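You operate a simulated robot arm through the tools that you are given. There is no shell and no other tool.

You run a simulated robot arm. Do the job below in one go: nothing can be reset, and whatever is moved stays where it is left.

Task
Pack the boxed mug in the small bubble bag.
Fine: stand the bag in the long grey holder and clamp it; tuck the flap down. Set down upright: bubble bag, white box.

Only the result counts: the job must be done as asked and must still hold three seconds after the hand-in. Knocking over, shifting, dropping, spilling or breaking anything else fails it.

Robot
A 6-joint arm with a two-finger gripper, fixed in place. Base frame: the origin is on the floor under the middle of its stand, x ahead of it, y to its left, z up. Readings come in m, rad, newtons and seconds.
It reaches about 1.572 m from its shoulder. Its first joint turns from -2.897 to 2.897 rad. Payload 2.45 kg.
The tool frame sits at the grasp point between the pads (the TCP): z along the fingers, y along the line on which they close. The tips reach 0.02 m beyond it. The gripper opens to 0.14 m; its body begins 0.168 m behind the TCP.
Orientation is that of the tool frame in the base frame, as a unit quaternion [x, y, z, w]. With the fingers straight down and closing along the base's y, the tool's x points along the base's -x, its y along +y and its z along -z.

Tools
- The arm moves only by the tool jog_arm. Its argument "rows" is a list that holds one entry, the list of rows, each a list of 7 numbers: the shift along the tool's x, y, z in m, then the turn, a rotation vector about the tool's x, y, z in rad, then the gripper command, from -1 (fully open) to 1 (shut), values between in proportion. In form: [[[dx, dy, dz, ax, ay, az, fingers], ...]]. A call has 1 to 20 rows; each row is the pose to reach, as a shift and turn from the pose commanded when the call began, along the tool's axes at that moment. Rows are played at 5 a second. More than 0.05 m and 0.15 rad between two rows, or a gripper value outside its range, and nothing of the call is played. Where a pose cannot be reached the arm comes as near as it can. A force on the tool above 90 N (or 10 N above the force at the start of the call, whichever is more), or a blocked arm, ends the call early, and 0.2 s more pass. The fingers move at their own pace (about 0.045 m/s each) and stop on an object; they squeeze with about 39 N. The grip force told is the motor's: it shows also when the fingers shut on nothing. Time passes only in rows, and 0.2 s behind the last, so rows that repeat a pose let the fingers close. It gives the time, the measured TCP pose, the force on the tool (base axes), the opening and the grip force at its end, in the units of the frame above (readings bear some noise), with the torque about the TCP (base axes, N m) and any sound that the robot's microphone picked up, and new pictures: "show" is both (left out), scene, wrist or none.
- Cameras (640 x 400 px; columns grow to the right, rows downward): "scene" is fixed at [0.4088, -0.645, 1.478]; the picture's right is [0.69, -0.72, 0.00], its down [-0.31, -0.29, -0.91] and it looks along [0.65, 0.63, -0.42] (base axes); focal length 333 px, centre (320, 200). "wrist" rides on the gripper at [0.078, 0.011, -0.209] in the tool frame; the picture's right is [-0.14, 0.99, 0.00], its down [-0.92, -0.13, -0.37] and it looks along [-0.37, -0.05, 0.93] (tool axes); focal length 280 px, centre (320, 200). There is no depth. A picture from a camera that has moved, and an enlarged one, comes with that camera's place and axes in the base frame and with its lens. The place of the scene camera against the robot may be out by one fixed shift of up to 0.025 m in any direction.
- inspect(camera, box): a new picture of the part [left, top, right, bottom] of that camera's present view, enlarged. No time passes.
- job_done(): hands the job in; it is judged then, once.

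Places have to be worked out from the pictures, the camera data and where the tool is seen. Open the gripper and draw the arm clear of the work before you hand the job in, unless the task says otherwise.

The tools are called after ">>>" by a JSON object that holds its "op" and its "data". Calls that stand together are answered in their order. jog_arm: Moves the arm, as the interface text tells. Its arguments: {"type":"object","properties":{"rows":{"type":"array","items":{"type":"array","items":{"type":"array","items":{"type":"number"}}}},"show":{"type":"string","enum":["both","scene","wrist","none"]}},"required":["rows"]} The other tools are called the same way: inspect (camera, box) takes an enlarged picture of a part of a camera's view; job_done () hands the job in.

At the start:

```text
time_s: 0.0
tcp_pos: [0.687, -0.0852, 1.3116]
tool_rot: [0.0, 1.0, 0.0, 0.0]
wrist_force: [0.1, 0.4, -0.3]
wrist_torque: [0.02, 0.04, -0.01]
width: 0.14
grip_force: 0.0
```

scene: 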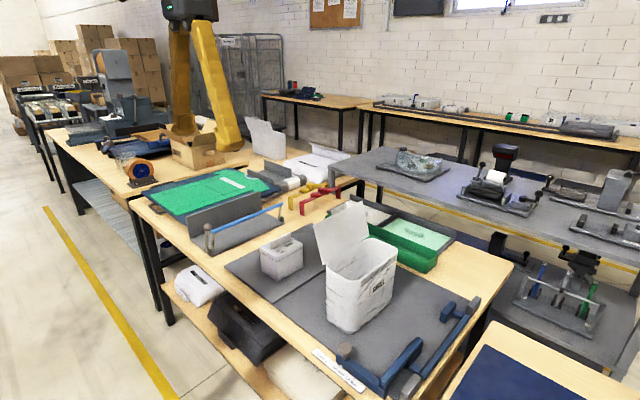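
wrist: 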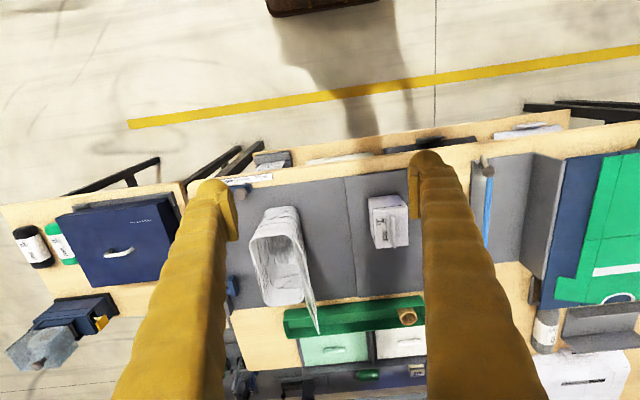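

The scene shows a white open bag-like container with a flap, a small white box, and several fixtures. I'll enlarge the views before moving anything.

>>> {"op": "inspect", "data": {"camera": "scene", "box": [200, 180, 520, 400]}}

>>> {"op": "inspect", "data": {"camera": "scene", "box": [120, 120, 380, 290]}}

>>> {"op": "inspect", "data": {"camera": "wrist", "box": [200, 150, 460, 350]}}

>>> {"op": "inspect", "data": {"camera": "wrist", "box": [440, 120, 640, 400]}}

```text
1.82 times, centred on (360, 290) of scene
camera zoom: at [0.4088, -0.645, 1.478], right [0.69, -0.72, 0.0], down [-0.31, -0.29, -0.91], along [0.65, 0.63, -0.42], focal length 605 px, centre (247, 36)
```

zoom: 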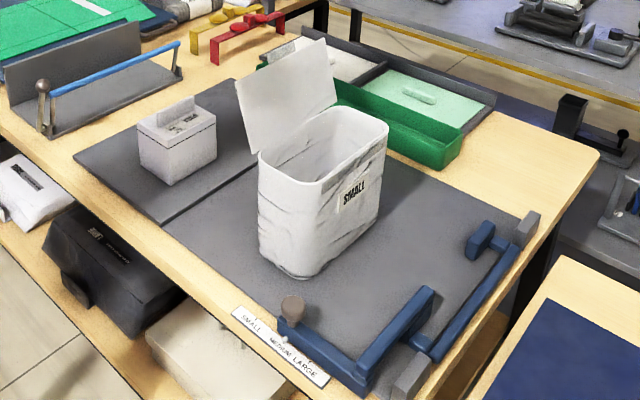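

```text
2.35 times, centred on (250, 205) of scene
camera zoom: at [0.4088, -0.645, 1.478], right [0.69, -0.72, 0.0], down [-0.31, -0.29, -0.91], along [0.65, 0.63, -0.42], focal length 783 px, centre (485, 188)
```

zoom: 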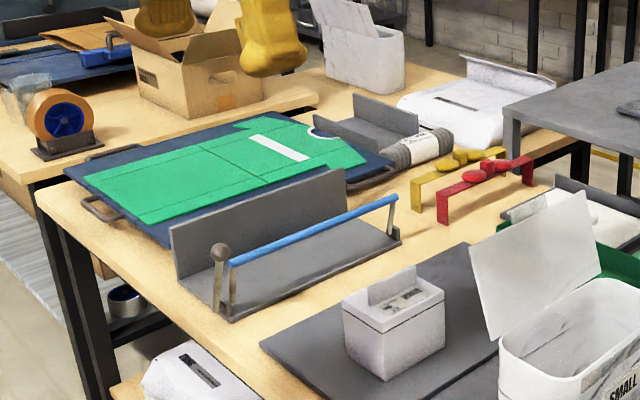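

```text
2.00 times, centred on (330, 250) of wrist
camera zoom: at [0.6093, -0.0728, 1.5199], right [0.14, 0.99, 0.0], down [0.92, -0.13, 0.37], along [0.37, -0.05, -0.93], focal length 561 px, centre (300, 100)
```

zoom: 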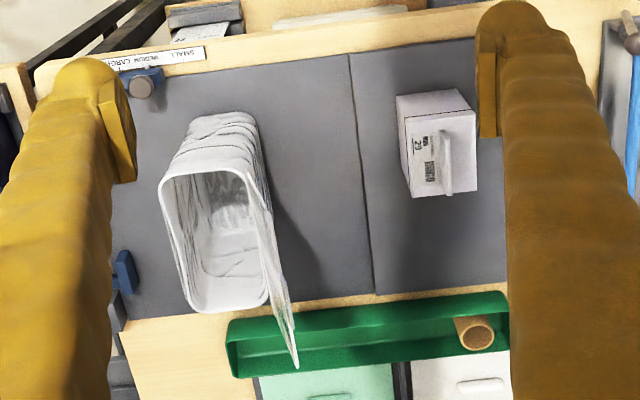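

```text
1.43 times, centred on (540, 260) of wrist
camera zoom: at [0.6093, -0.0728, 1.5199], right [0.14, 0.99, 0.0], down [0.92, -0.13, 0.37], along [0.37, -0.05, -0.93], focal length 401 px, centre (6, 114)
```

zoom: 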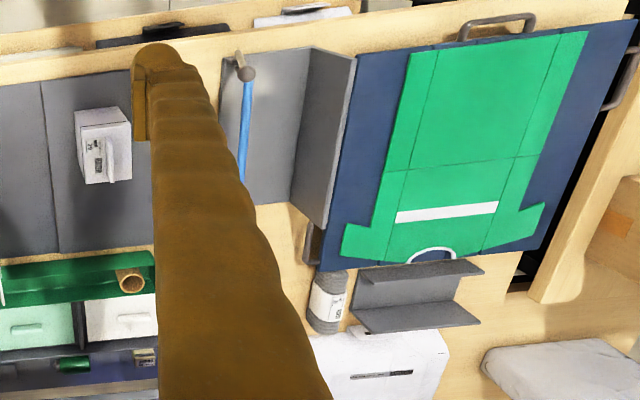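

From both views the mat level is about z≈0.83 and the white box stands near (0.93, 0.05). The long grey L-shaped holder with a blue clamp bar is near (1.0, 0.31). I'll move at height to survey the holder with the wrist camera.

>>> {"op": "jog_arm", "data": {"rows": [[[-0.012, 0.043, -0.005, 0, 0, 0, -1], [-0.024, 0.086, -0.01, 0, 0, 0, -1], [-0.036, 0.129, -0.015, 0, 0, 0, -1], [-0.048, 0.172, -0.02, 0, 0, 0, -1], [-0.06, 0.215, -0.025, 0, 0, 0, -1], [-0.072, 0.258, -0.03, 0, 0, 0, -1], [-0.084, 0.301, -0.035, 0, 0, 0, -1], [-0.096, 0.344, -0.04, 0, 0, 0, -1], [-0.108, 0.387, -0.04, 0, 0, 0, -1]]], "show": "both"}}

```text
time_s: 2.0
tcp_pos: [0.7951, 0.3015, 1.3514]
tool_rot: [0.0, 1.0, 0.001, 0.002]
wrist_force: [-0.6, -0.5, 0.4]
wrist_torque: [-0.04, -0.05, -0.02]
width: 0.1399
grip_force: 0.1
camera wrist: at [0.7175, 0.3145, 1.5606], right [0.14, 0.99, 0.0], down [0.92, -0.13, 0.37], along [0.37, -0.05, -0.93], focal length 280 px, centre (320, 200)
```

scene: 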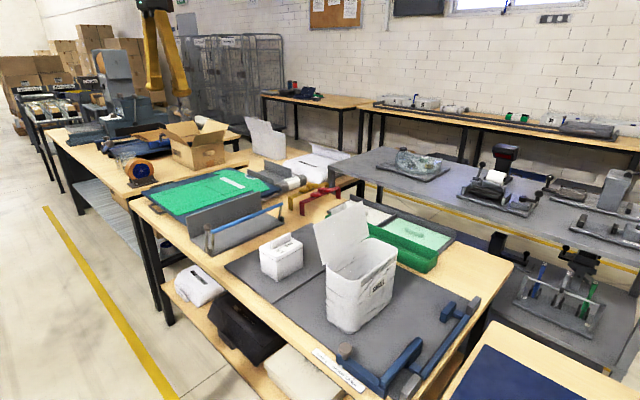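
wrist: 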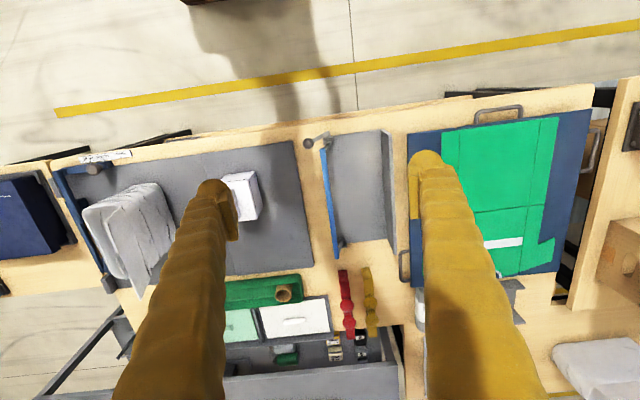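

>>> {"op": "inspect", "data": {"camera": "wrist", "box": [240, 110, 440, 300]}}

>>> {"op": "inspect", "data": {"camera": "wrist", "box": [220, 250, 420, 400]}}

>>> {"op": "inspect", "data": {"camera": "scene", "box": [180, 170, 340, 270]}}

>>> {"op": "inspect", "data": {"camera": "scene", "box": [300, 280, 500, 400]}}

```text
2.11 times, centred on (340, 205) of wrist
camera zoom: at [0.7175, 0.3145, 1.5606], right [0.14, 0.99, 0.0], down [0.92, -0.13, 0.37], along [0.37, -0.05, -0.93], focal length 590 px, centre (278, 190)
```

zoom: 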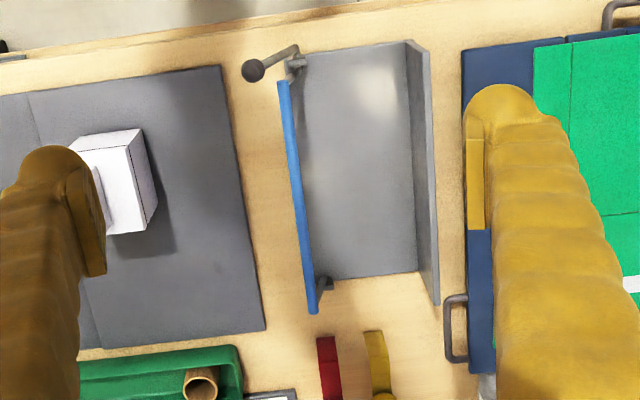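

```text
2.67 times, centred on (320, 325) of wrist
camera zoom: at [0.7175, 0.3145, 1.5606], right [0.14, 0.99, 0.0], down [0.92, -0.13, 0.37], along [0.37, -0.05, -0.93], focal length 748 px, centre (320, -133)
```

zoom: 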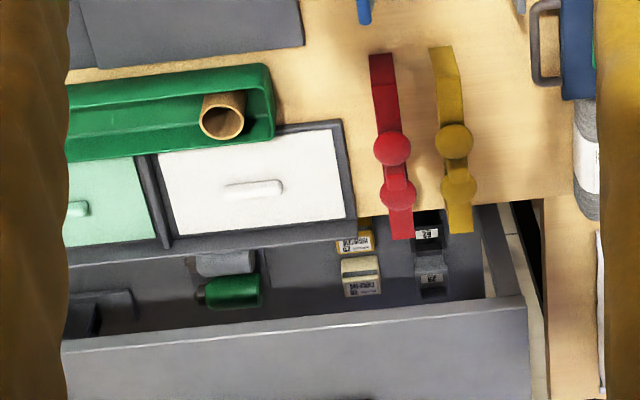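

```text
4.00 times, centred on (260, 220) of scene
camera zoom: at [0.4088, -0.645, 1.478], right [0.69, -0.72, 0.0], down [-0.31, -0.29, -0.91], along [0.65, 0.63, -0.42], focal length 1331 px, centre (560, 120)
```

zoom: 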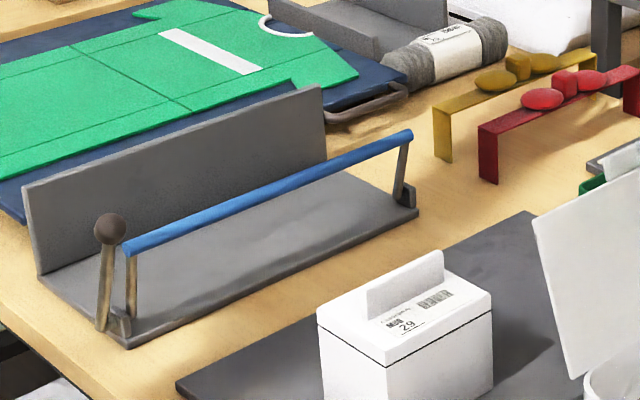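

```text
3.20 times, centred on (400, 340) of scene
camera zoom: at [0.4088, -0.645, 1.478], right [0.69, -0.72, 0.0], down [-0.31, -0.29, -0.91], along [0.65, 0.63, -0.42], focal length 1065 px, centre (64, -248)
```

zoom: 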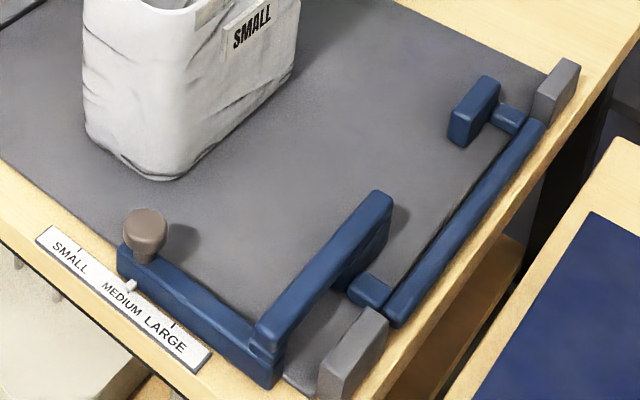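

The holder's base spans x≈0.83–1.15 and y≈0.32–0.45, with its wall on the +y side. The blue bar pivots on the −y side and has a ball lever near (0.826, 0.275, 0.945). I'll go lower over the white box to measure it.

>>> {"op": "jog_arm", "data": {"rows": [[[0.012, -0.045, 0.015, 0, 0, 0, -1], [0.024, -0.09, 0.03, 0, 0, 0, -1], [0.036, -0.135, 0.045, 0, 0, 0, -1], [0.048, -0.18, 0.06, 0, 0, 0, -1], [0.06, -0.22, 0.08, 0, 0, 0, -1], [0.07, -0.25, 0.1, 0, 0, 0, -1], [0.07, -0.25, 0.1, 0, 0, 0, -1]]], "show": "both"}}

```text
time_s: 3.6
tcp_pos: [0.724, 0.0516, 1.2525]
tool_rot: [-0.001, 1.0, 0.0, 0.0]
wrist_force: [-0.2, -0.6, 0.1]
wrist_torque: [-0.01, 0.02, 0.02]
width: 0.1401
grip_force: 0.1
camera wrist: at [0.6467, 0.0634, 1.4595], right [0.14, 0.99, 0.0], down [0.92, -0.13, 0.37], along [0.36, -0.05, -0.93], focal length 280 px, centre (320, 200)
```

scene: 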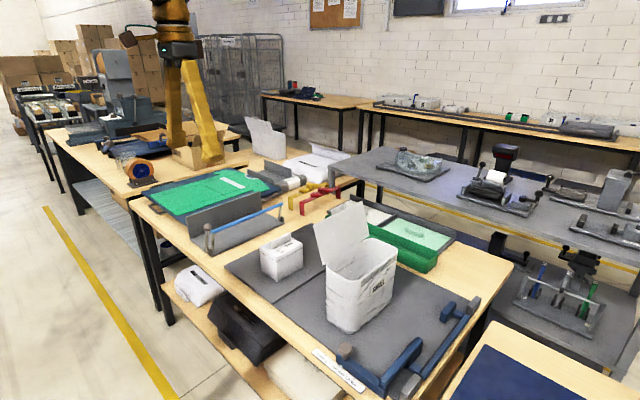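
wrist: 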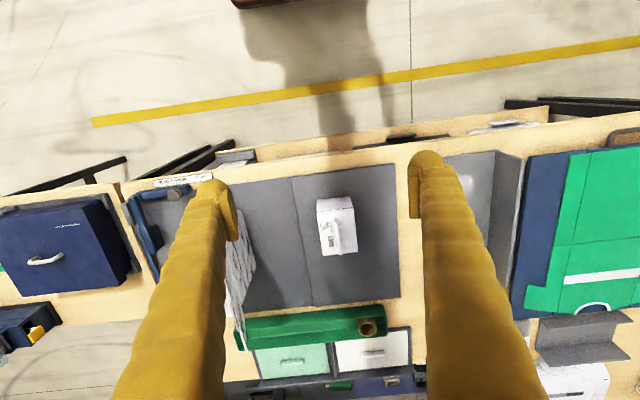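

>>> {"op": "inspect", "data": {"camera": "wrist", "box": [260, 160, 420, 260]}}

>>> {"op": "inspect", "data": {"camera": "scene", "box": [240, 220, 320, 290]}}

```text
4.00 times, centred on (340, 210) of wrist
camera zoom: at [0.6467, 0.0634, 1.4595], right [0.14, 0.99, 0.0], down [0.92, -0.13, 0.37], along [0.36, -0.05, -0.93], focal length 1122 px, centre (240, 160)
```

zoom: 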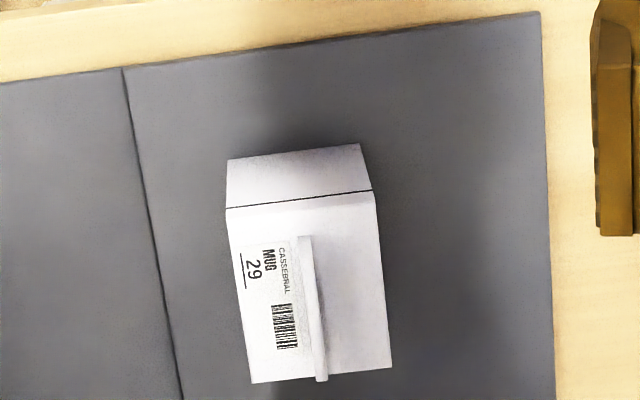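

```text
5.71 times, centred on (280, 255) of scene
camera zoom: at [0.4088, -0.645, 1.478], right [0.69, -0.72, 0.0], down [-0.31, -0.29, -0.91], along [0.65, 0.63, -0.42], focal length 1902 px, centre (549, -114)
```

zoom: 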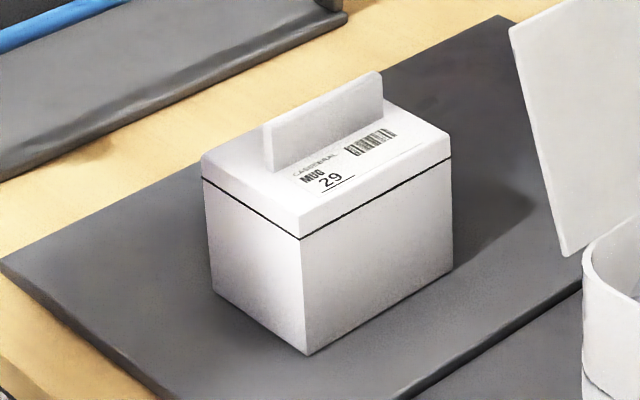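

The label reads "MUG 29", so this is the boxed mug, and its thin tab runs along x, which suits a grip closing along y. I'll descend for a closer look and triangulate the heights.

>>> {"op": "jog_arm", "data": {"rows": [[[-0.025, 0.0, 0.034, 0, 0, 0, -1], [-0.05, 0.001, 0.068, 0, 0, 0, -1], [-0.075, 0.002, 0.102, 0, 0, 0, -1], [-0.1, 0.003, 0.136, 0, 0, 0, -1], [-0.126, 0.003, 0.17, 0, 0, 0, -1], [-0.126, 0.003, 0.17, 0, 0, 0, -1]]], "show": "both"}}

```text
time_s: 5.0
tcp_pos: [0.8506, 0.0538, 1.0806]
tool_rot: [0.001, 1.0, 0.0, -0.001]
wrist_force: [0.0, 0.4, -0.3]
wrist_torque: [0.03, 0.02, 0.0]
width: 0.1402
grip_force: 0.0
camera wrist: at [0.7729, 0.0668, 1.2891], right [0.14, 0.99, 0.0], down [0.92, -0.13, 0.37], along [0.37, -0.05, -0.93], focal length 280 px, centre (320, 200)
```

scene: 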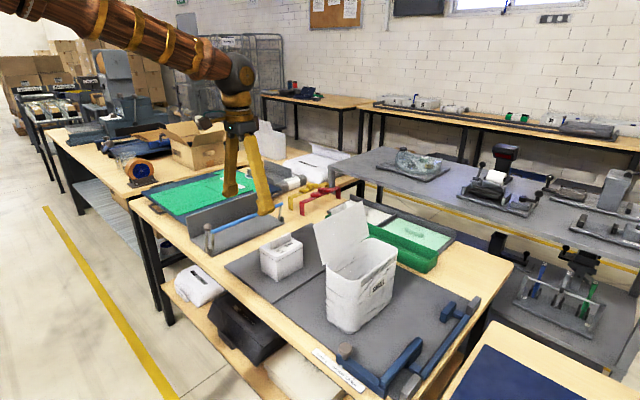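
wrist: 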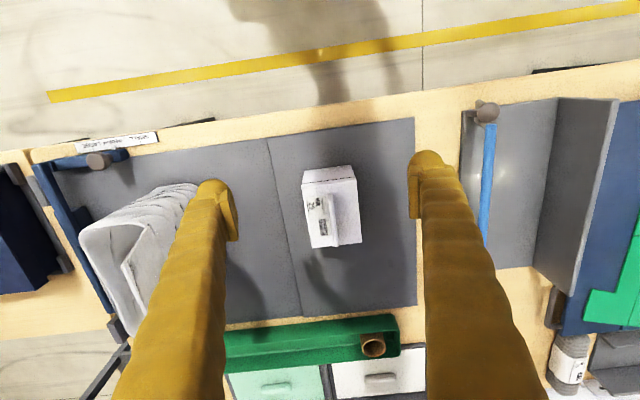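

>>> {"op": "inspect", "data": {"camera": "wrist", "box": [270, 140, 390, 260]}}

>>> {"op": "inspect", "data": {"camera": "wrist", "box": [60, 120, 260, 360]}}

>>> {"op": "inspect", "data": {"camera": "wrist", "box": [440, 70, 640, 270]}}

>>> {"op": "inspect", "data": {"camera": "scene", "box": [180, 60, 320, 230]}}

```text
3.33 times, centred on (330, 200) of wrist
camera zoom: at [0.7729, 0.0668, 1.2891], right [0.14, 0.99, 0.0], down [0.92, -0.13, 0.37], along [0.37, -0.05, -0.93], focal length 935 px, centre (287, 200)
```

zoom: 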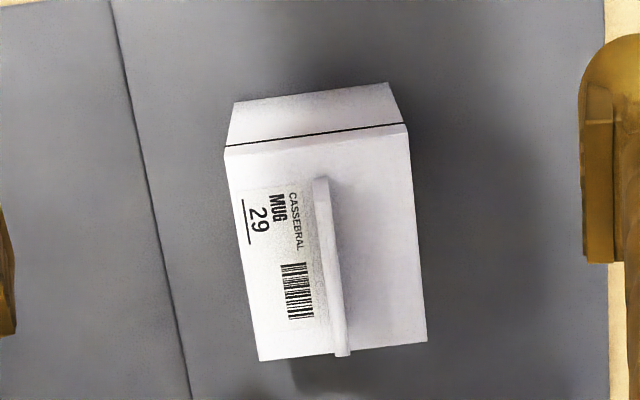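

```text
1.67 times, centred on (160, 240) of wrist
camera zoom: at [0.7729, 0.0668, 1.2891], right [0.14, 0.99, 0.0], down [0.92, -0.13, 0.37], along [0.37, -0.05, -0.93], focal length 467 px, centre (587, 133)
```

zoom: 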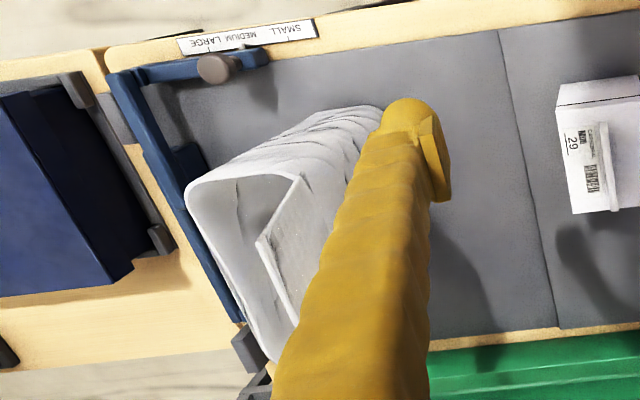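

```text
2.00 times, centred on (540, 170) of wrist
camera zoom: at [0.7729, 0.0668, 1.2891], right [0.14, 0.99, 0.0], down [0.92, -0.13, 0.37], along [0.37, -0.05, -0.93], focal length 561 px, centre (-120, 260)
```

zoom: 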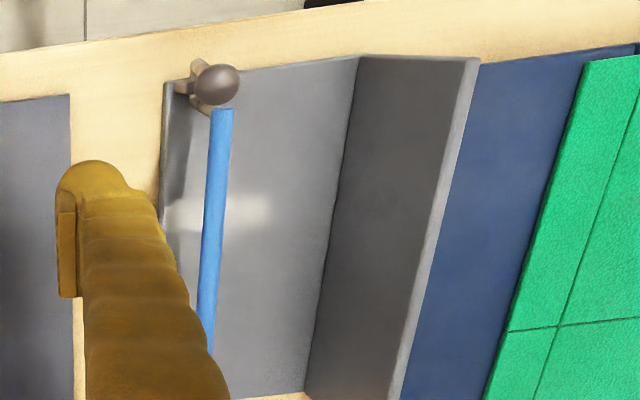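

```text
2.35 times, centred on (250, 145) of scene
camera zoom: at [0.4088, -0.645, 1.478], right [0.69, -0.72, 0.0], down [-0.31, -0.29, -0.91], along [0.65, 0.63, -0.42], focal length 783 px, centre (485, 329)
```

zoom: 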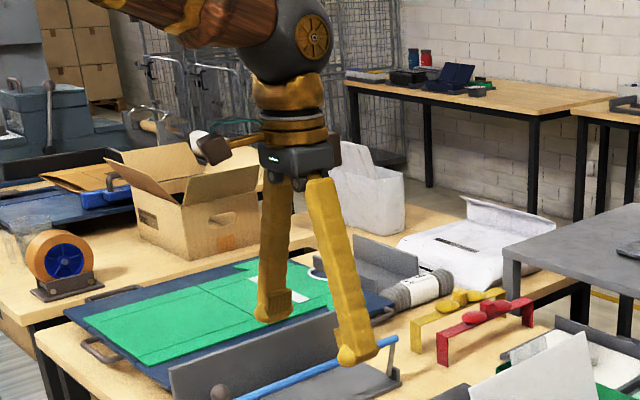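

The box measures about 0.106 × 0.082 × 0.09 m, centred near (0.960, 0.0605) on a mat at z≈0.805, with tab top near z≈0.925. I'll now rise and move over the bag to measure its mouth.

>>> {"op": "jog_arm", "data": {"rows": [[[0.015, 0, -0.047, 0, 0, 0, -1], [0.03, 0, -0.094, 0, 0, 0, -1], [0.04, -0.015, -0.135, 0, 0, 0, -1], [0.045, -0.06, -0.15, 0, 0, 0, -1], [0.05, -0.11, -0.15, 0, 0, 0, -1], [0.05, -0.16, -0.15, 0, 0, 0, -1], [0.05, -0.21, -0.15, 0, 0, 0, -1], [0.05, -0.25, -0.15, 0, 0, 0, -1], [0.05, -0.27, -0.15, 0, 0, 0, -1], [0.05, -0.27, -0.15, 0, 0, 0, -1]]], "show": "both"}}

```text
refused: row 5 steps farther than a row can; nothing moved
```

One row was just over the step limit, so nothing moved. I'm resending with slightly smaller steps.

>>> {"op": "jog_arm", "data": {"rows": [[[0.015, 0, -0.045, 0, 0, 0, -1], [0.03, 0, -0.09, 0, 0, 0, -1], [0.04, -0.015, -0.135, 0, 0, 0, -1], [0.045, -0.06, -0.15, 0, 0, 0, -1], [0.05, -0.105, -0.15, 0, 0, 0, -1], [0.05, -0.15, -0.15, 0, 0, 0, -1], [0.05, -0.195, -0.15, 0, 0, 0, -1], [0.05, -0.24, -0.15, 0, 0, 0, -1], [0.05, -0.27, -0.15, 0, 0, 0, -1], [0.05, -0.27, -0.15, 0, 0, 0, -1]]], "show": "both"}}

```text
time_s: 7.2
tcp_pos: [0.8003, -0.216, 1.2319]
tool_rot: [-0.001, 1.0, 0.0, -0.001]
wrist_force: [0.2, 0.2, 0.1]
wrist_torque: [-0.02, -0.04, 0.01]
width: 0.14
grip_force: 0.0
camera wrist: at [0.7228, -0.2034, 1.4409], right [0.14, 0.99, 0.0], down [0.92, -0.13, 0.37], along [0.37, -0.05, -0.93], focal length 280 px, centre (320, 200)
```

scene: 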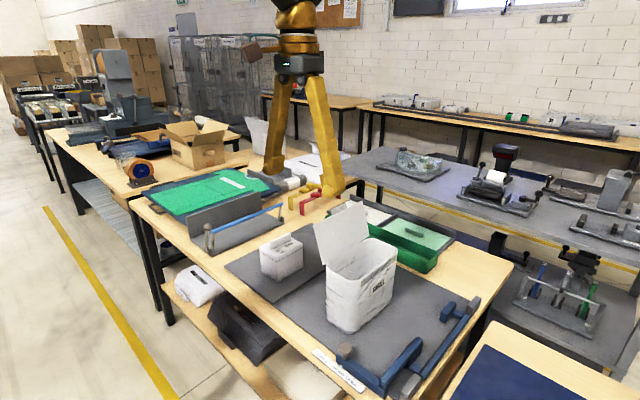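
wrist: 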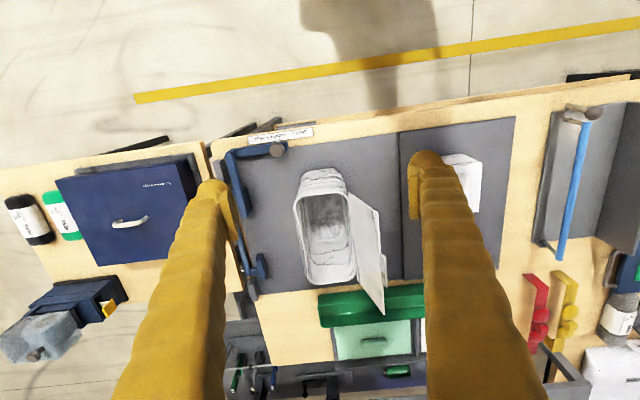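

>>> {"op": "inspect", "data": {"camera": "wrist", "box": [270, 150, 430, 330]}}

>>> {"op": "inspect", "data": {"camera": "scene", "box": [295, 190, 415, 340]}}

```text
2.22 times, centred on (350, 240) of wrist
camera zoom: at [0.7228, -0.2034, 1.4409], right [0.14, 0.99, 0.0], down [0.92, -0.13, 0.37], along [0.37, -0.05, -0.93], focal length 623 px, centre (253, 111)
```

zoom: 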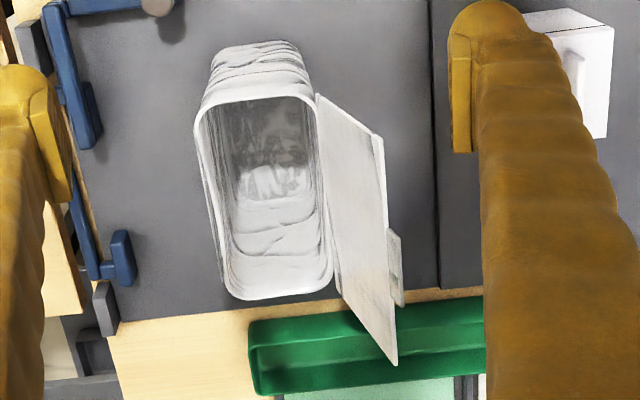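

```text
2.67 times, centred on (355, 265) of scene
camera zoom: at [0.4088, -0.645, 1.478], right [0.69, -0.72, 0.0], down [-0.31, -0.29, -0.91], along [0.65, 0.63, -0.42], focal length 888 px, centre (227, 27)
```

zoom: 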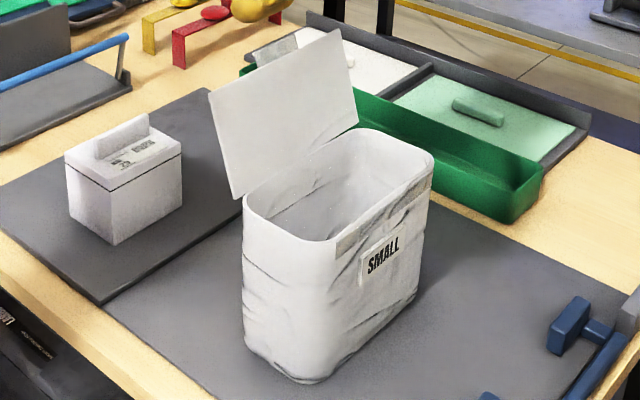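

The bag's outer mouth spans about x 0.904–1.10 and y −0.28 to −0.177, with its rim at z≈0.962. Its flap is hinged on the +y side, about 0.106 m long, leans out to z≈1.063 and carries a small tab. Next I'll take a closer look at the holder and clamp.

>>> {"op": "jog_arm", "data": {"rows": [[[0, 0.045, 0, 0, 0, 0, -1], [0, 0.09, 0, 0, 0, 0, -1], [0, 0.135, 0, 0, 0, 0, -1], [0, 0.18, 0, 0, 0, 0, -1], [0, 0.225, 0, 0, 0, 0, -1], [0, 0.27, 0, 0, 0, 0, -1], [0, 0.315, 0, 0, 0, 0, -1], [0, 0.36, 0, 0, 0, 0, -1], [0, 0.405, 0, 0, 0, 0, -1], [0, 0.45, 0.01, 0, 0, 0, -1], [0, 0.495, 0.02, 0, 0, 0, -1], [0, 0.54, 0.03, 0, 0, 0, -1], [0, 0.58, 0.05, 0, 0, 0, -1], [0, 0.596, 0.08, 0, 0, 0, -1], [0, 0.596, 0.08, 0, 0, 0, -1]]], "show": "both"}}

```text
time_s: 10.4
tcp_pos: [0.7999, 0.3819, 1.1509]
tool_rot: [-0.001, 1.0, -0.001, 0.0]
wrist_force: [-0.2, -0.4, 0.1]
wrist_torque: [0.01, 0.04, 0.0]
width: 0.14
grip_force: 0.1
camera wrist: at [0.7232, 0.3939, 1.3596], right [0.14, 0.99, 0.0], down [0.92, -0.13, 0.37], along [0.37, -0.05, -0.93], focal length 280 px, centre (320, 200)
```

scene: 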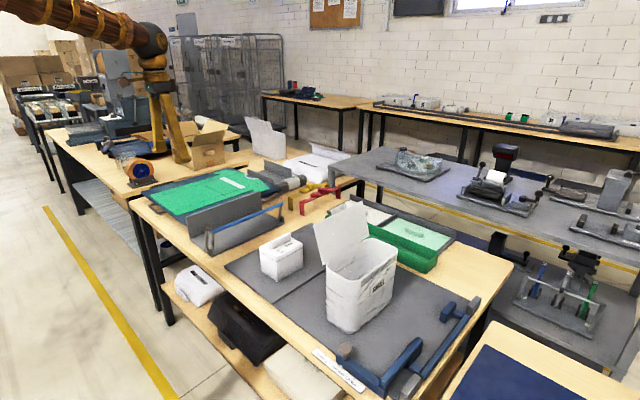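
wrist: 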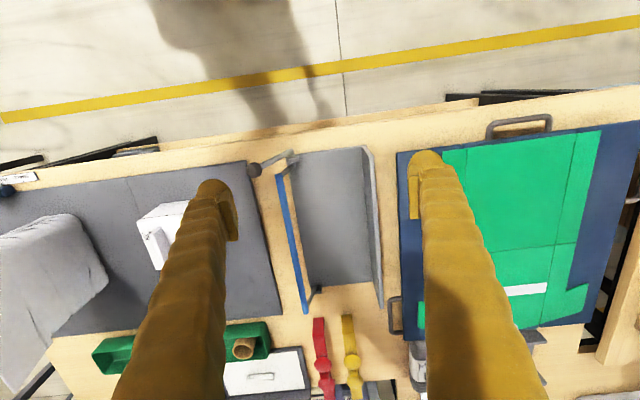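

>>> {"op": "inspect", "data": {"camera": "wrist", "box": [235, 130, 415, 320]}}

>>> {"op": "inspect", "data": {"camera": "wrist", "box": [240, 135, 320, 195]}}

>>> {"op": "inspect", "data": {"camera": "wrist", "box": [280, 260, 400, 320]}}

```text
2.11 times, centred on (325, 225) of wrist
camera zoom: at [0.7232, 0.3939, 1.3596], right [0.14, 0.99, 0.0], down [0.92, -0.13, 0.37], along [0.37, -0.05, -0.93], focal length 590 px, centre (310, 147)
```

zoom: 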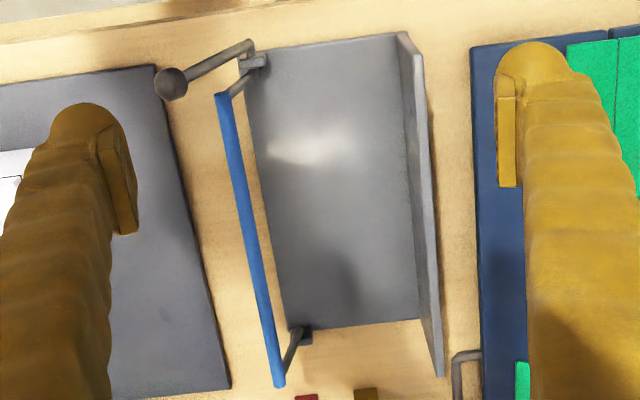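

```text
6.67 times, centred on (280, 165) of wrist
camera zoom: at [0.7232, 0.3939, 1.3596], right [0.14, 0.99, 0.0], down [0.92, -0.13, 0.37], along [0.37, -0.05, -0.93], focal length 1869 px, centre (587, 433)
```

zoom: 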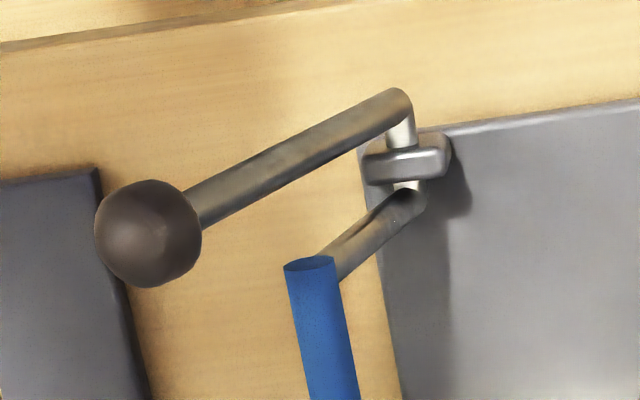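

```text
5.33 times, centred on (340, 290) of wrist
camera zoom: at [0.7232, 0.3939, 1.3596], right [0.14, 0.99, 0.0], down [0.92, -0.13, 0.37], along [0.37, -0.05, -0.93], focal length 1495 px, centre (213, -280)
```

zoom: 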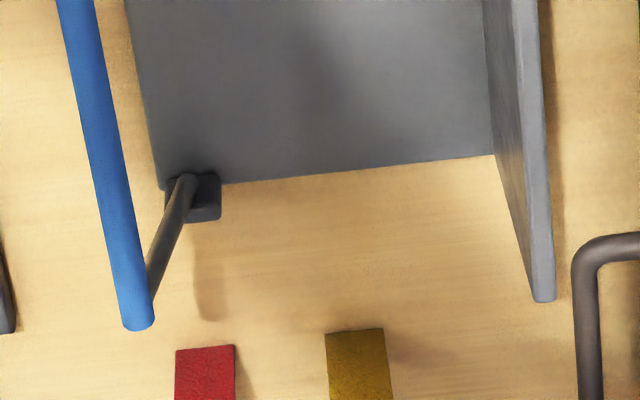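

The holder's inner wall face is at y≈0.458 with its top at z≈0.898. The clamp pivots near (y 0.322, z 0.82), with the bar about 0.063 m out and the ball about 0.115 m out. I'll move above the bag's front (−y) wall with the fingers partly closed, to pinch that wall.

>>> {"op": "jog_arm", "data": {"rows": [[[-0.0135, -0.044, -0.0033, 0, 0, 0, -0.5], [-0.027, -0.088, -0.0066, 0, 0, 0, 0], [-0.0405, -0.132, -0.01, 0, 0, 0, 0.14], [-0.054, -0.176, -0.0133, 0, 0, 0, 0.14], [-0.0675, -0.22, -0.0166, 0, 0, 0, 0.14], [-0.081, -0.264, -0.02, 0, 0, 0, 0.14], [-0.0945, -0.308, -0.0233, 0, 0, 0, 0.14], [-0.108, -0.352, -0.0266, 0, 0, 0, 0.14], [-0.1215, -0.396, -0.03, 0, 0, 0, 0.14], [-0.135, -0.44, -0.0333, 0, 0, 0, 0.14], [-0.1485, -0.484, -0.0366, 0, 0, 0, 0.14], [-0.162, -0.528, -0.04, 0, 0, 0, 0.14], [-0.1755, -0.572, -0.0433, 0, 0, 0, 0.14], [-0.189, -0.616, -0.0466, 0, 0, 0, 0.14], [-0.202, -0.66, -0.05, 0, 0, 0, 0.14], [-0.202, -0.66, -0.05, 0, 0, 0, 0.14]]], "show": "both"}}

```text
time_s: 13.8
tcp_pos: [1.0017, -0.2794, 1.2008]
tool_rot: [0.0, 1.0, 0.0, -0.001]
wrist_force: [0.3, -0.3, -0.3]
wrist_torque: [-0.02, 0.0, -0.01]
width: 0.0604
grip_force: 0.0
camera wrist: at [0.9261, -0.2677, 1.4091], right [0.14, 0.99, 0.0], down [0.92, -0.13, 0.37], along [0.37, -0.05, -0.93], focal length 280 px, centre (320, 200)
```

scene: 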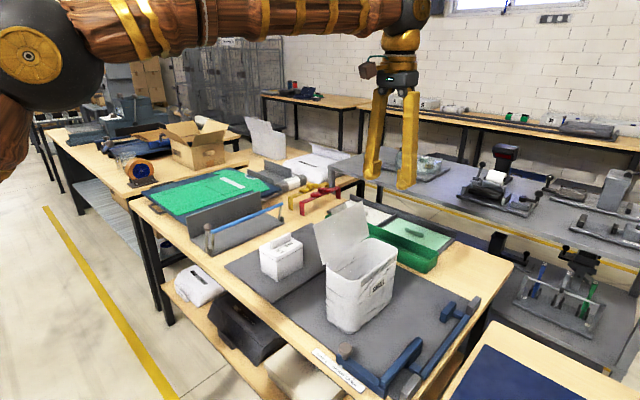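
wrist: 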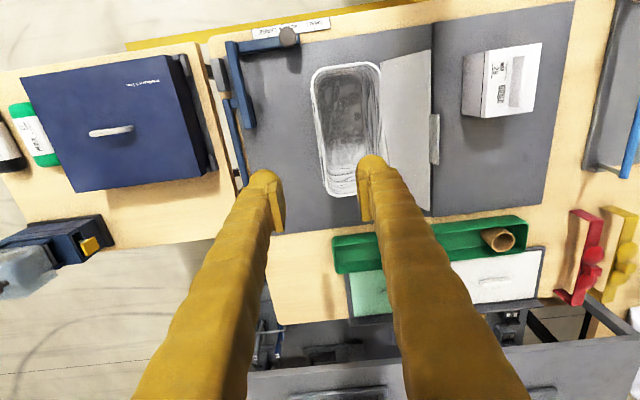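

>>> {"op": "inspect", "data": {"camera": "wrist", "box": [260, 40, 460, 240]}}

>>> {"op": "inspect", "data": {"camera": "scene", "box": [330, 40, 450, 200]}}

```text
2.00 times, centred on (360, 140) of wrist
camera zoom: at [0.9261, -0.2677, 1.4091], right [0.14, 0.99, 0.0], down [0.92, -0.13, 0.37], along [0.37, -0.05, -0.93], focal length 561 px, centre (240, 320)
```

zoom: 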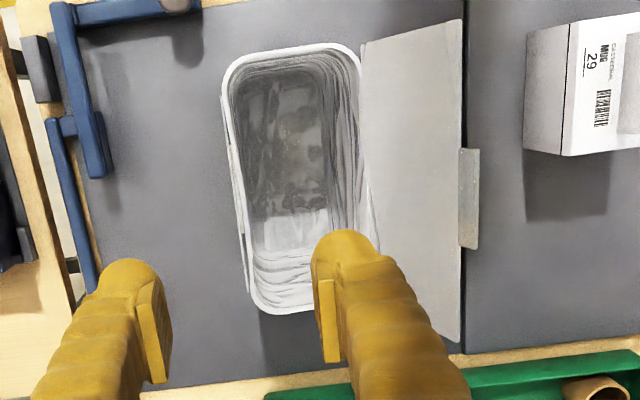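

```text
2.50 times, centred on (390, 120) of scene
camera zoom: at [0.4088, -0.645, 1.478], right [0.69, -0.72, 0.0], down [-0.31, -0.29, -0.91], along [0.65, 0.63, -0.42], focal length 832 px, centre (145, 400)
```

zoom: 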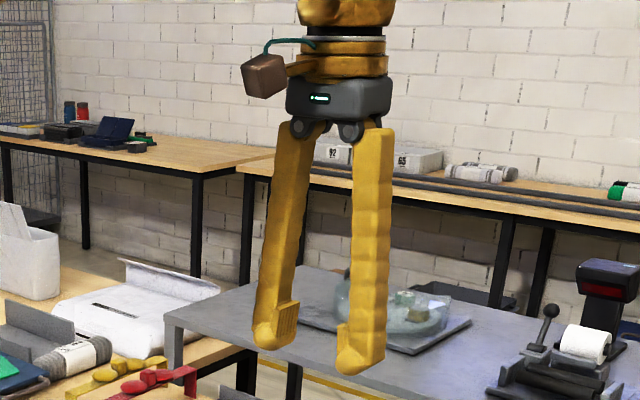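

The rim's front outer edge sits at y≈−0.2805. I want a precise measure of the wall thickness and inner width before gripping.

>>> {"op": "inspect", "data": {"camera": "wrist", "box": [300, 50, 400, 120]}}

>>> {"op": "inspect", "data": {"camera": "wrist", "box": [460, 30, 560, 130]}}

```text
5.71 times, centred on (350, 85) of wrist
camera zoom: at [0.9261, -0.2677, 1.4091], right [0.14, 0.99, 0.0], down [0.92, -0.13, 0.37], along [0.37, -0.05, -0.93], focal length 1602 px, centre (149, 857)
```

zoom: 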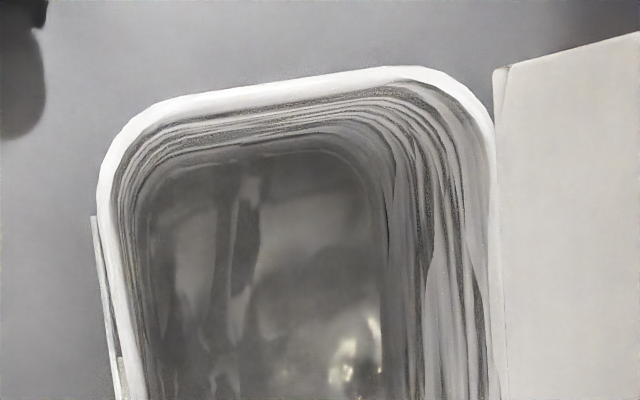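

```text
4.00 times, centred on (510, 80) of wrist
camera zoom: at [0.9261, -0.2677, 1.4091], right [0.14, 0.99, 0.0], down [0.92, -0.13, 0.37], along [0.37, -0.05, -0.93], focal length 1122 px, centre (-440, 680)
```

zoom: 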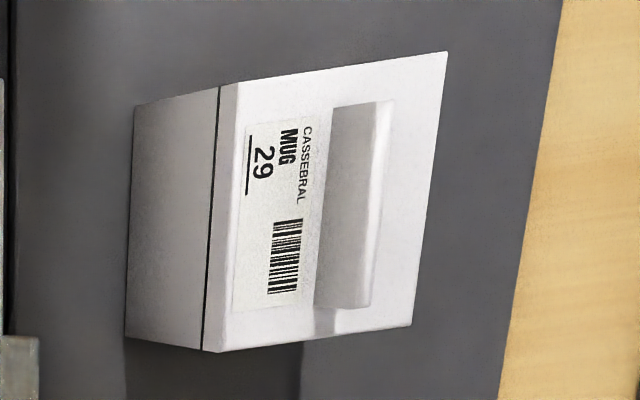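

The walls are about 4 mm thick and the mouth's inner width is ≈0.093 m, which leaves about 5 mm per side for the box. I'll descend straddling the front wall to TCP z≈0.94.

>>> {"op": "jog_arm", "data": {"rows": [[[0, 0.0, 0.05, 0, 0, 0, 0.14], [0, 0.0, 0.1, 0, 0, 0, 0.14], [0, 0.0, 0.15, 0, 0, 0, 0.14], [0, 0.0, 0.19, 0, 0, 0, 0.14], [0, 0.0, 0.22, 0, 0, 0, 0.14], [0, 0.0, 0.245, 0, 0, 0, 0.14], [0, 0.0, 0.26, 0, 0, 0, 0.14], [0, 0.0, 0.26, 0, 0, 0, 0.14]]], "show": "both"}}

```text
time_s: 15.6
tcp_pos: [1.0033, -0.2777, 0.9405]
tool_rot: [-0.001, 1.0, 0.0, 0.0]
wrist_force: [0.7, 0.2, 0.4]
wrist_torque: [0.01, 0.04, 0.0]
width: 0.0601
grip_force: 0.1
camera wrist: at [0.926, -0.2669, 1.1491], right [0.14, 0.99, 0.0], down [0.92, -0.13, 0.37], along [0.37, -0.05, -0.93], focal length 280 px, centre (320, 200)
```

scene: 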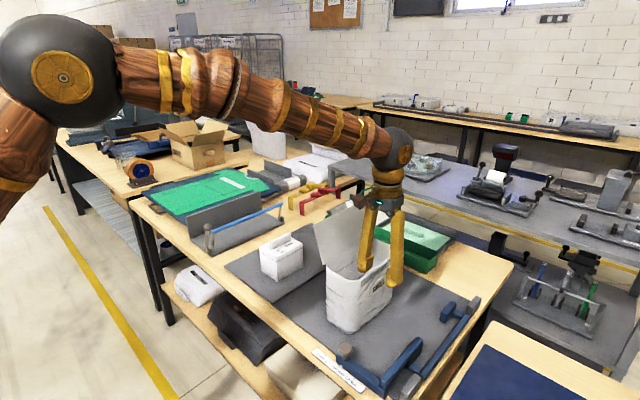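
wrist: 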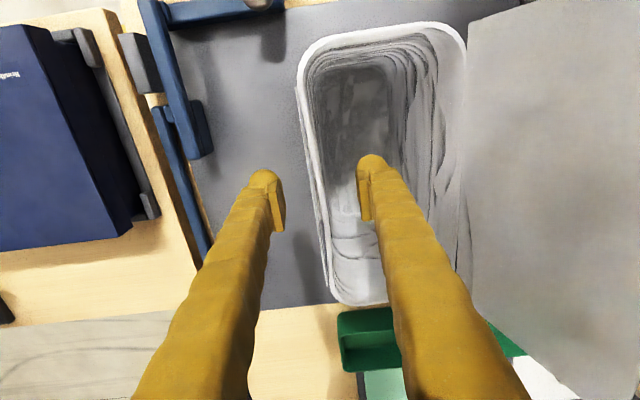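

The fingers straddle the front wall without touching it. I'll close and hold.

>>> {"op": "jog_arm", "data": {"rows": [[[0, 0, 0, 0, 0, 0, 0.5], [0, 0, 0, 0, 0, 0, 0.8], [0, 0, 0, 0, 0, 0, 1], [0, 0, 0, 0, 0, 0, 1], [0, 0, 0, 0, 0, 0, 1], [0, 0, 0, 0, 0, 0, 1]]], "show": "both"}}

```text
time_s: 17.0
tcp_pos: [1.0025, -0.2789, 0.9401]
tool_rot: [0.0, 1.0, 0.0, 0.0]
wrist_force: [-1.2, 0.6, 0.0]
wrist_torque: [0.01, 0.0, -0.04]
width: 0.0059
grip_force: 31.6
camera wrist: at [0.926, -0.2669, 1.1494], right [0.14, 0.99, 0.0], down [0.92, -0.13, 0.37], along [0.37, -0.05, -0.93], focal length 280 px, centre (320, 200)
```

scene: 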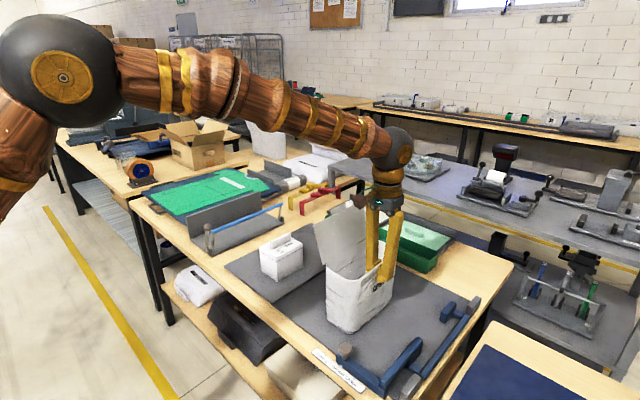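
wrist: 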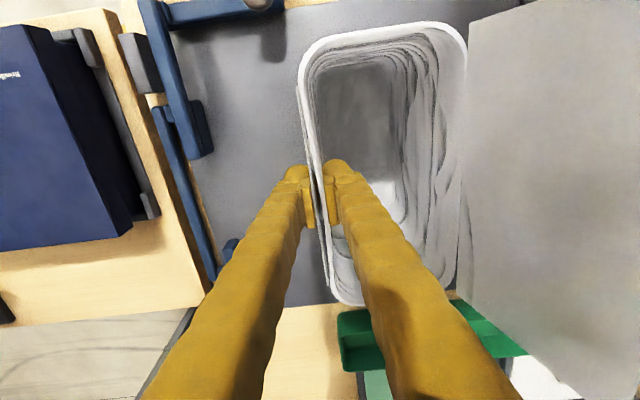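

The wall is gripped at 5.9 mm width and about 32 N. I'll lift slowly by a few cm and check that the bag follows level.

>>> {"op": "jog_arm", "data": {"rows": [[[0, 0, -0.01, 0, 0, 0, 1], [0, 0, -0.02, 0, 0, 0, 1], [0, 0, -0.03, 0, 0, 0, 1], [0, 0, -0.04, 0, 0, 0, 1], [0, 0, -0.04, 0, 0, 0, 1]]], "show": "both"}}

```text
time_s: 18.2
tcp_pos: [1.0022, -0.2791, 0.9812]
tool_rot: [0.0, 1.0, 0.0, 0.0]
wrist_force: [-0.4, 0.2, 0.0]
wrist_torque: [-0.01, -0.01, -0.02]
width: 0.0061
grip_force: 31.8
camera wrist: at [0.9251, -0.2669, 1.1898], right [0.14, 0.99, 0.0], down [0.92, -0.13, 0.37], along [0.36, -0.05, -0.93], focal length 280 px, centre (320, 200)
```

scene: 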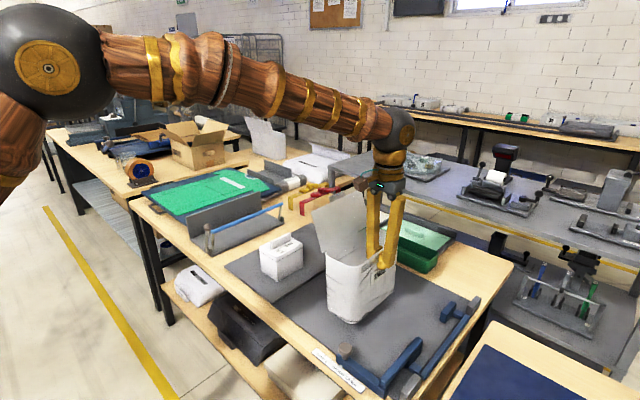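
wrist: 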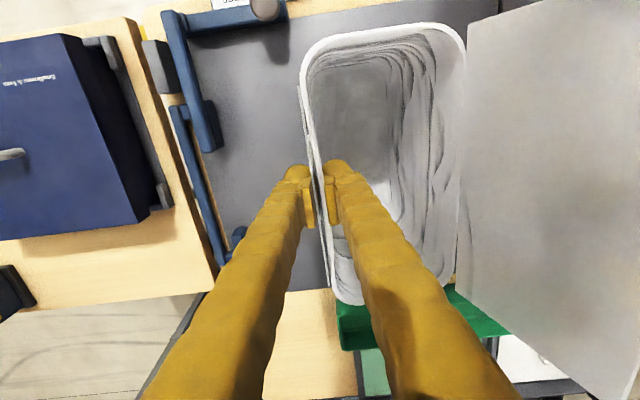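

The bag follows level and is very light. I'll lift it to clear the mug box by about 8 cm, then carry it in +y to above the holder.

>>> {"op": "jog_arm", "data": {"rows": [[[0, 0, -0.03, 0, 0, 0, 1], [0, 0, -0.07, 0, 0, 0, 1], [0, 0, -0.11, 0, 0, 0, 1], [0, 0, -0.15, 0, 0, 0, 1], [0, 0.02, -0.17, 0, 0, 0, 1], [0, 0.06, -0.17, 0, 0, 0, 1], [0, 0.1, -0.17, 0, 0, 0, 1], [0, 0.14, -0.17, 0, 0, 0, 1], [0, 0.18, -0.17, 0, 0, 0, 1], [0, 0.22, -0.17, 0, 0, 0, 1], [0, 0.26, -0.17, 0, 0, 0, 1], [0, 0.3, -0.17, 0, 0, 0, 1], [0, 0.34, -0.17, 0, 0, 0, 1], [0, 0.38, -0.17, 0, 0, 0, 1], [0, 0.42, -0.17, 0, 0, 0, 1], [0, 0.46, -0.17, 0, 0, 0, 1], [0, 0.5, -0.17, 0, 0, 0, 1], [0, 0.54, -0.17, 0, 0, 0, 1], [0, 0.58, -0.17, 0, 0, 0, 1], [0, 0.6, -0.17, 0, 0, 0, 1]]], "show": "both"}}

```text
time_s: 22.4
tcp_pos: [1.0032, 0.3205, 1.1517]
tool_rot: [0.0, 1.0, 0.0, -0.001]
wrist_force: [0.3, 0.6, -0.7]
wrist_torque: [-0.02, -0.01, 0.02]
width: 0.0056
grip_force: 31.1
camera wrist: at [0.9257, 0.3331, 1.3597], right [0.14, 0.99, 0.0], down [0.92, -0.13, 0.37], along [0.37, -0.05, -0.93], focal length 280 px, centre (320, 200)
```

scene: 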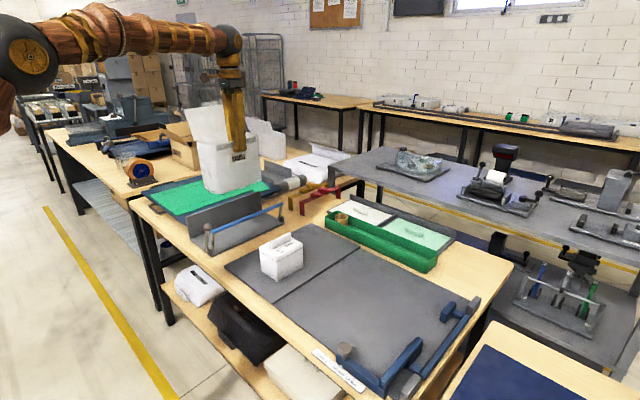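
wrist: 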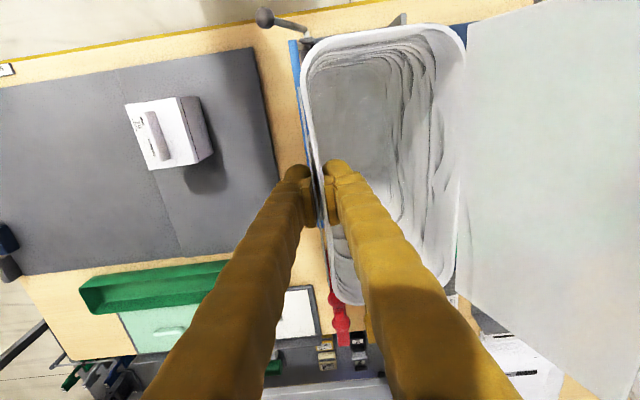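

The bag hangs level over the holder. I'll shift to wall y≈0.35, which puts its back about 8 mm off the holder wall, then lower it to just above the holder floor.

>>> {"op": "jog_arm", "data": {"rows": [[[0, 0.0295, 0, 0, 0, 0, 1], [0, 0.0295, 0.04, 0, 0, 0, 1], [0, 0.0295, 0.08, 0, 0, 0, 1], [0, 0.0295, 0.12, 0, 0, 0, 1], [0, 0.0295, 0.15, 0, 0, 0, 1], [0, 0.0295, 0.17, 0, 0, 0, 1], [0, 0.0295, 0.18, 0, 0, 0, 1], [0, 0.0295, 0.18, 0, 0, 0, 1]]], "show": "both"}}

```text
time_s: 24.2
tcp_pos: [1.0023, 0.3501, 0.9708]
tool_rot: [0.0, 1.0, 0.0, 0.0]
wrist_force: [0.6, 0.3, -0.9]
wrist_torque: [0.02, 0.0, -0.04]
width: 0.0062
grip_force: 31.9
camera wrist: at [0.9249, 0.3622, 1.1799], right [0.14, 0.99, 0.0], down [0.92, -0.13, 0.37], along [0.37, -0.05, -0.93], focal length 280 px, centre (320, 200)
```

scene: 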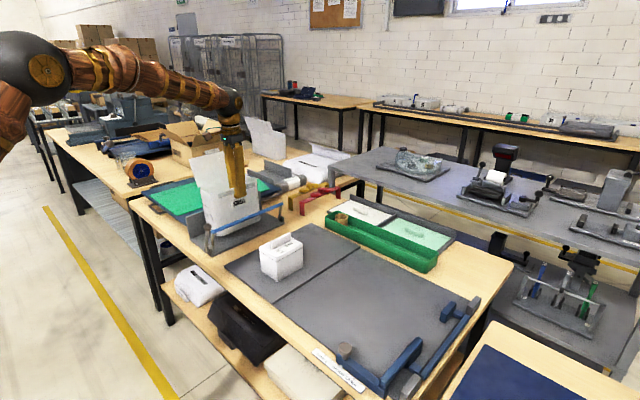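
wrist: 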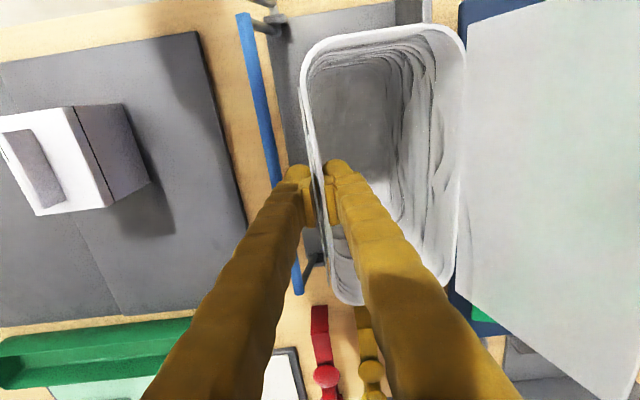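

>>> {"op": "inspect", "data": {"camera": "scene", "box": [170, 130, 310, 270]}}

>>> {"op": "inspect", "data": {"camera": "wrist", "box": [230, 0, 480, 150]}}

```text
2.86 times, centred on (240, 200) of scene
camera zoom: at [0.4088, -0.645, 1.478], right [0.69, -0.72, 0.0], down [-0.31, -0.29, -0.91], along [0.65, 0.63, -0.42], focal length 951 px, centre (549, 200)
```

zoom: 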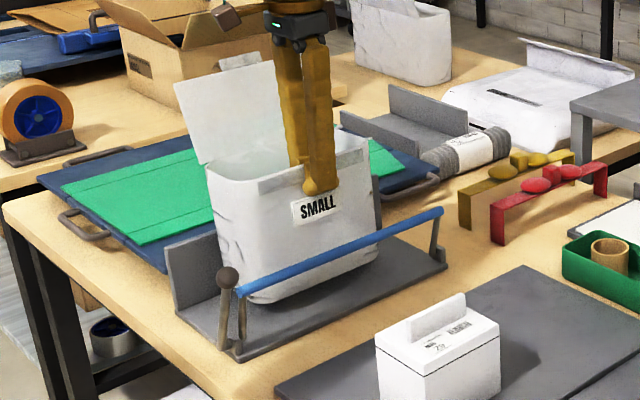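

```text
2.56 times, centred on (355, 75) of wrist
camera zoom: at [0.9249, 0.3622, 1.1799], right [0.14, 0.99, 0.0], down [0.92, -0.13, 0.37], along [0.37, -0.05, -0.93], focal length 718 px, centre (230, 520)
```

zoom: 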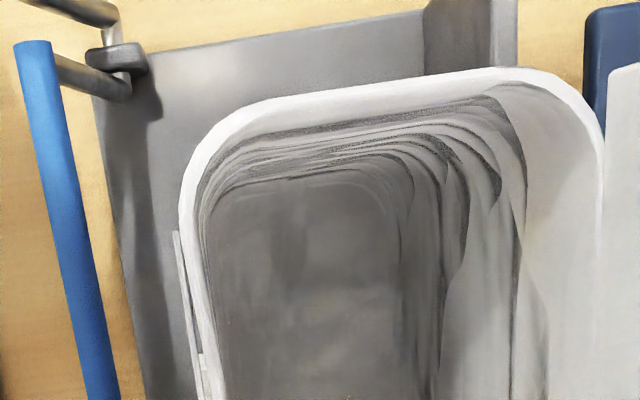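

The bag is between the bar and the wall, about 2.5 cm above the holder floor. I'll lower it gently and watch the force for contact.

>>> {"op": "jog_arm", "data": {"rows": [[[0, 0, 0.008, 0, 0, 0, 1], [0, 0, 0.014, 0, 0, 0, 1], [0, 0, 0.018, 0, 0, 0, 1], [0, 0, 0.021, 0, 0, 0, 1], [0, 0, 0.021, 0, 0, 0, 1]]], "show": "none"}}

>>> {"op": "jog_arm", "data": {"rows": [[[0, 0, 0.002, 0, 0, 0, 1], [0, 0, 0.004, 0, 0, 0, 1], [0, 0, 0.004, 0, 0, 0, 1]]], "show": "none"}}

```text
time_s: 25.4
tcp_pos: [1.0029, 0.35, 0.9492]
tool_rot: [0.0, 1.0, -0.001, 0.001]
wrist_force: [0.1, 0.1, -0.3]
wrist_torque: [-0.01, -0.01, 0.04]
width: 0.0061
grip_force: 31.9
```

```text
time_s: 26.2
tcp_pos: [1.0028, 0.351, 0.9463]
tool_rot: [0.0, 1.0, 0.0, 0.0]
wrist_force: [0.4, 0.0, -0.3]
wrist_torque: [0.01, -0.03, 0.0]
width: 0.006
grip_force: 31.7
```

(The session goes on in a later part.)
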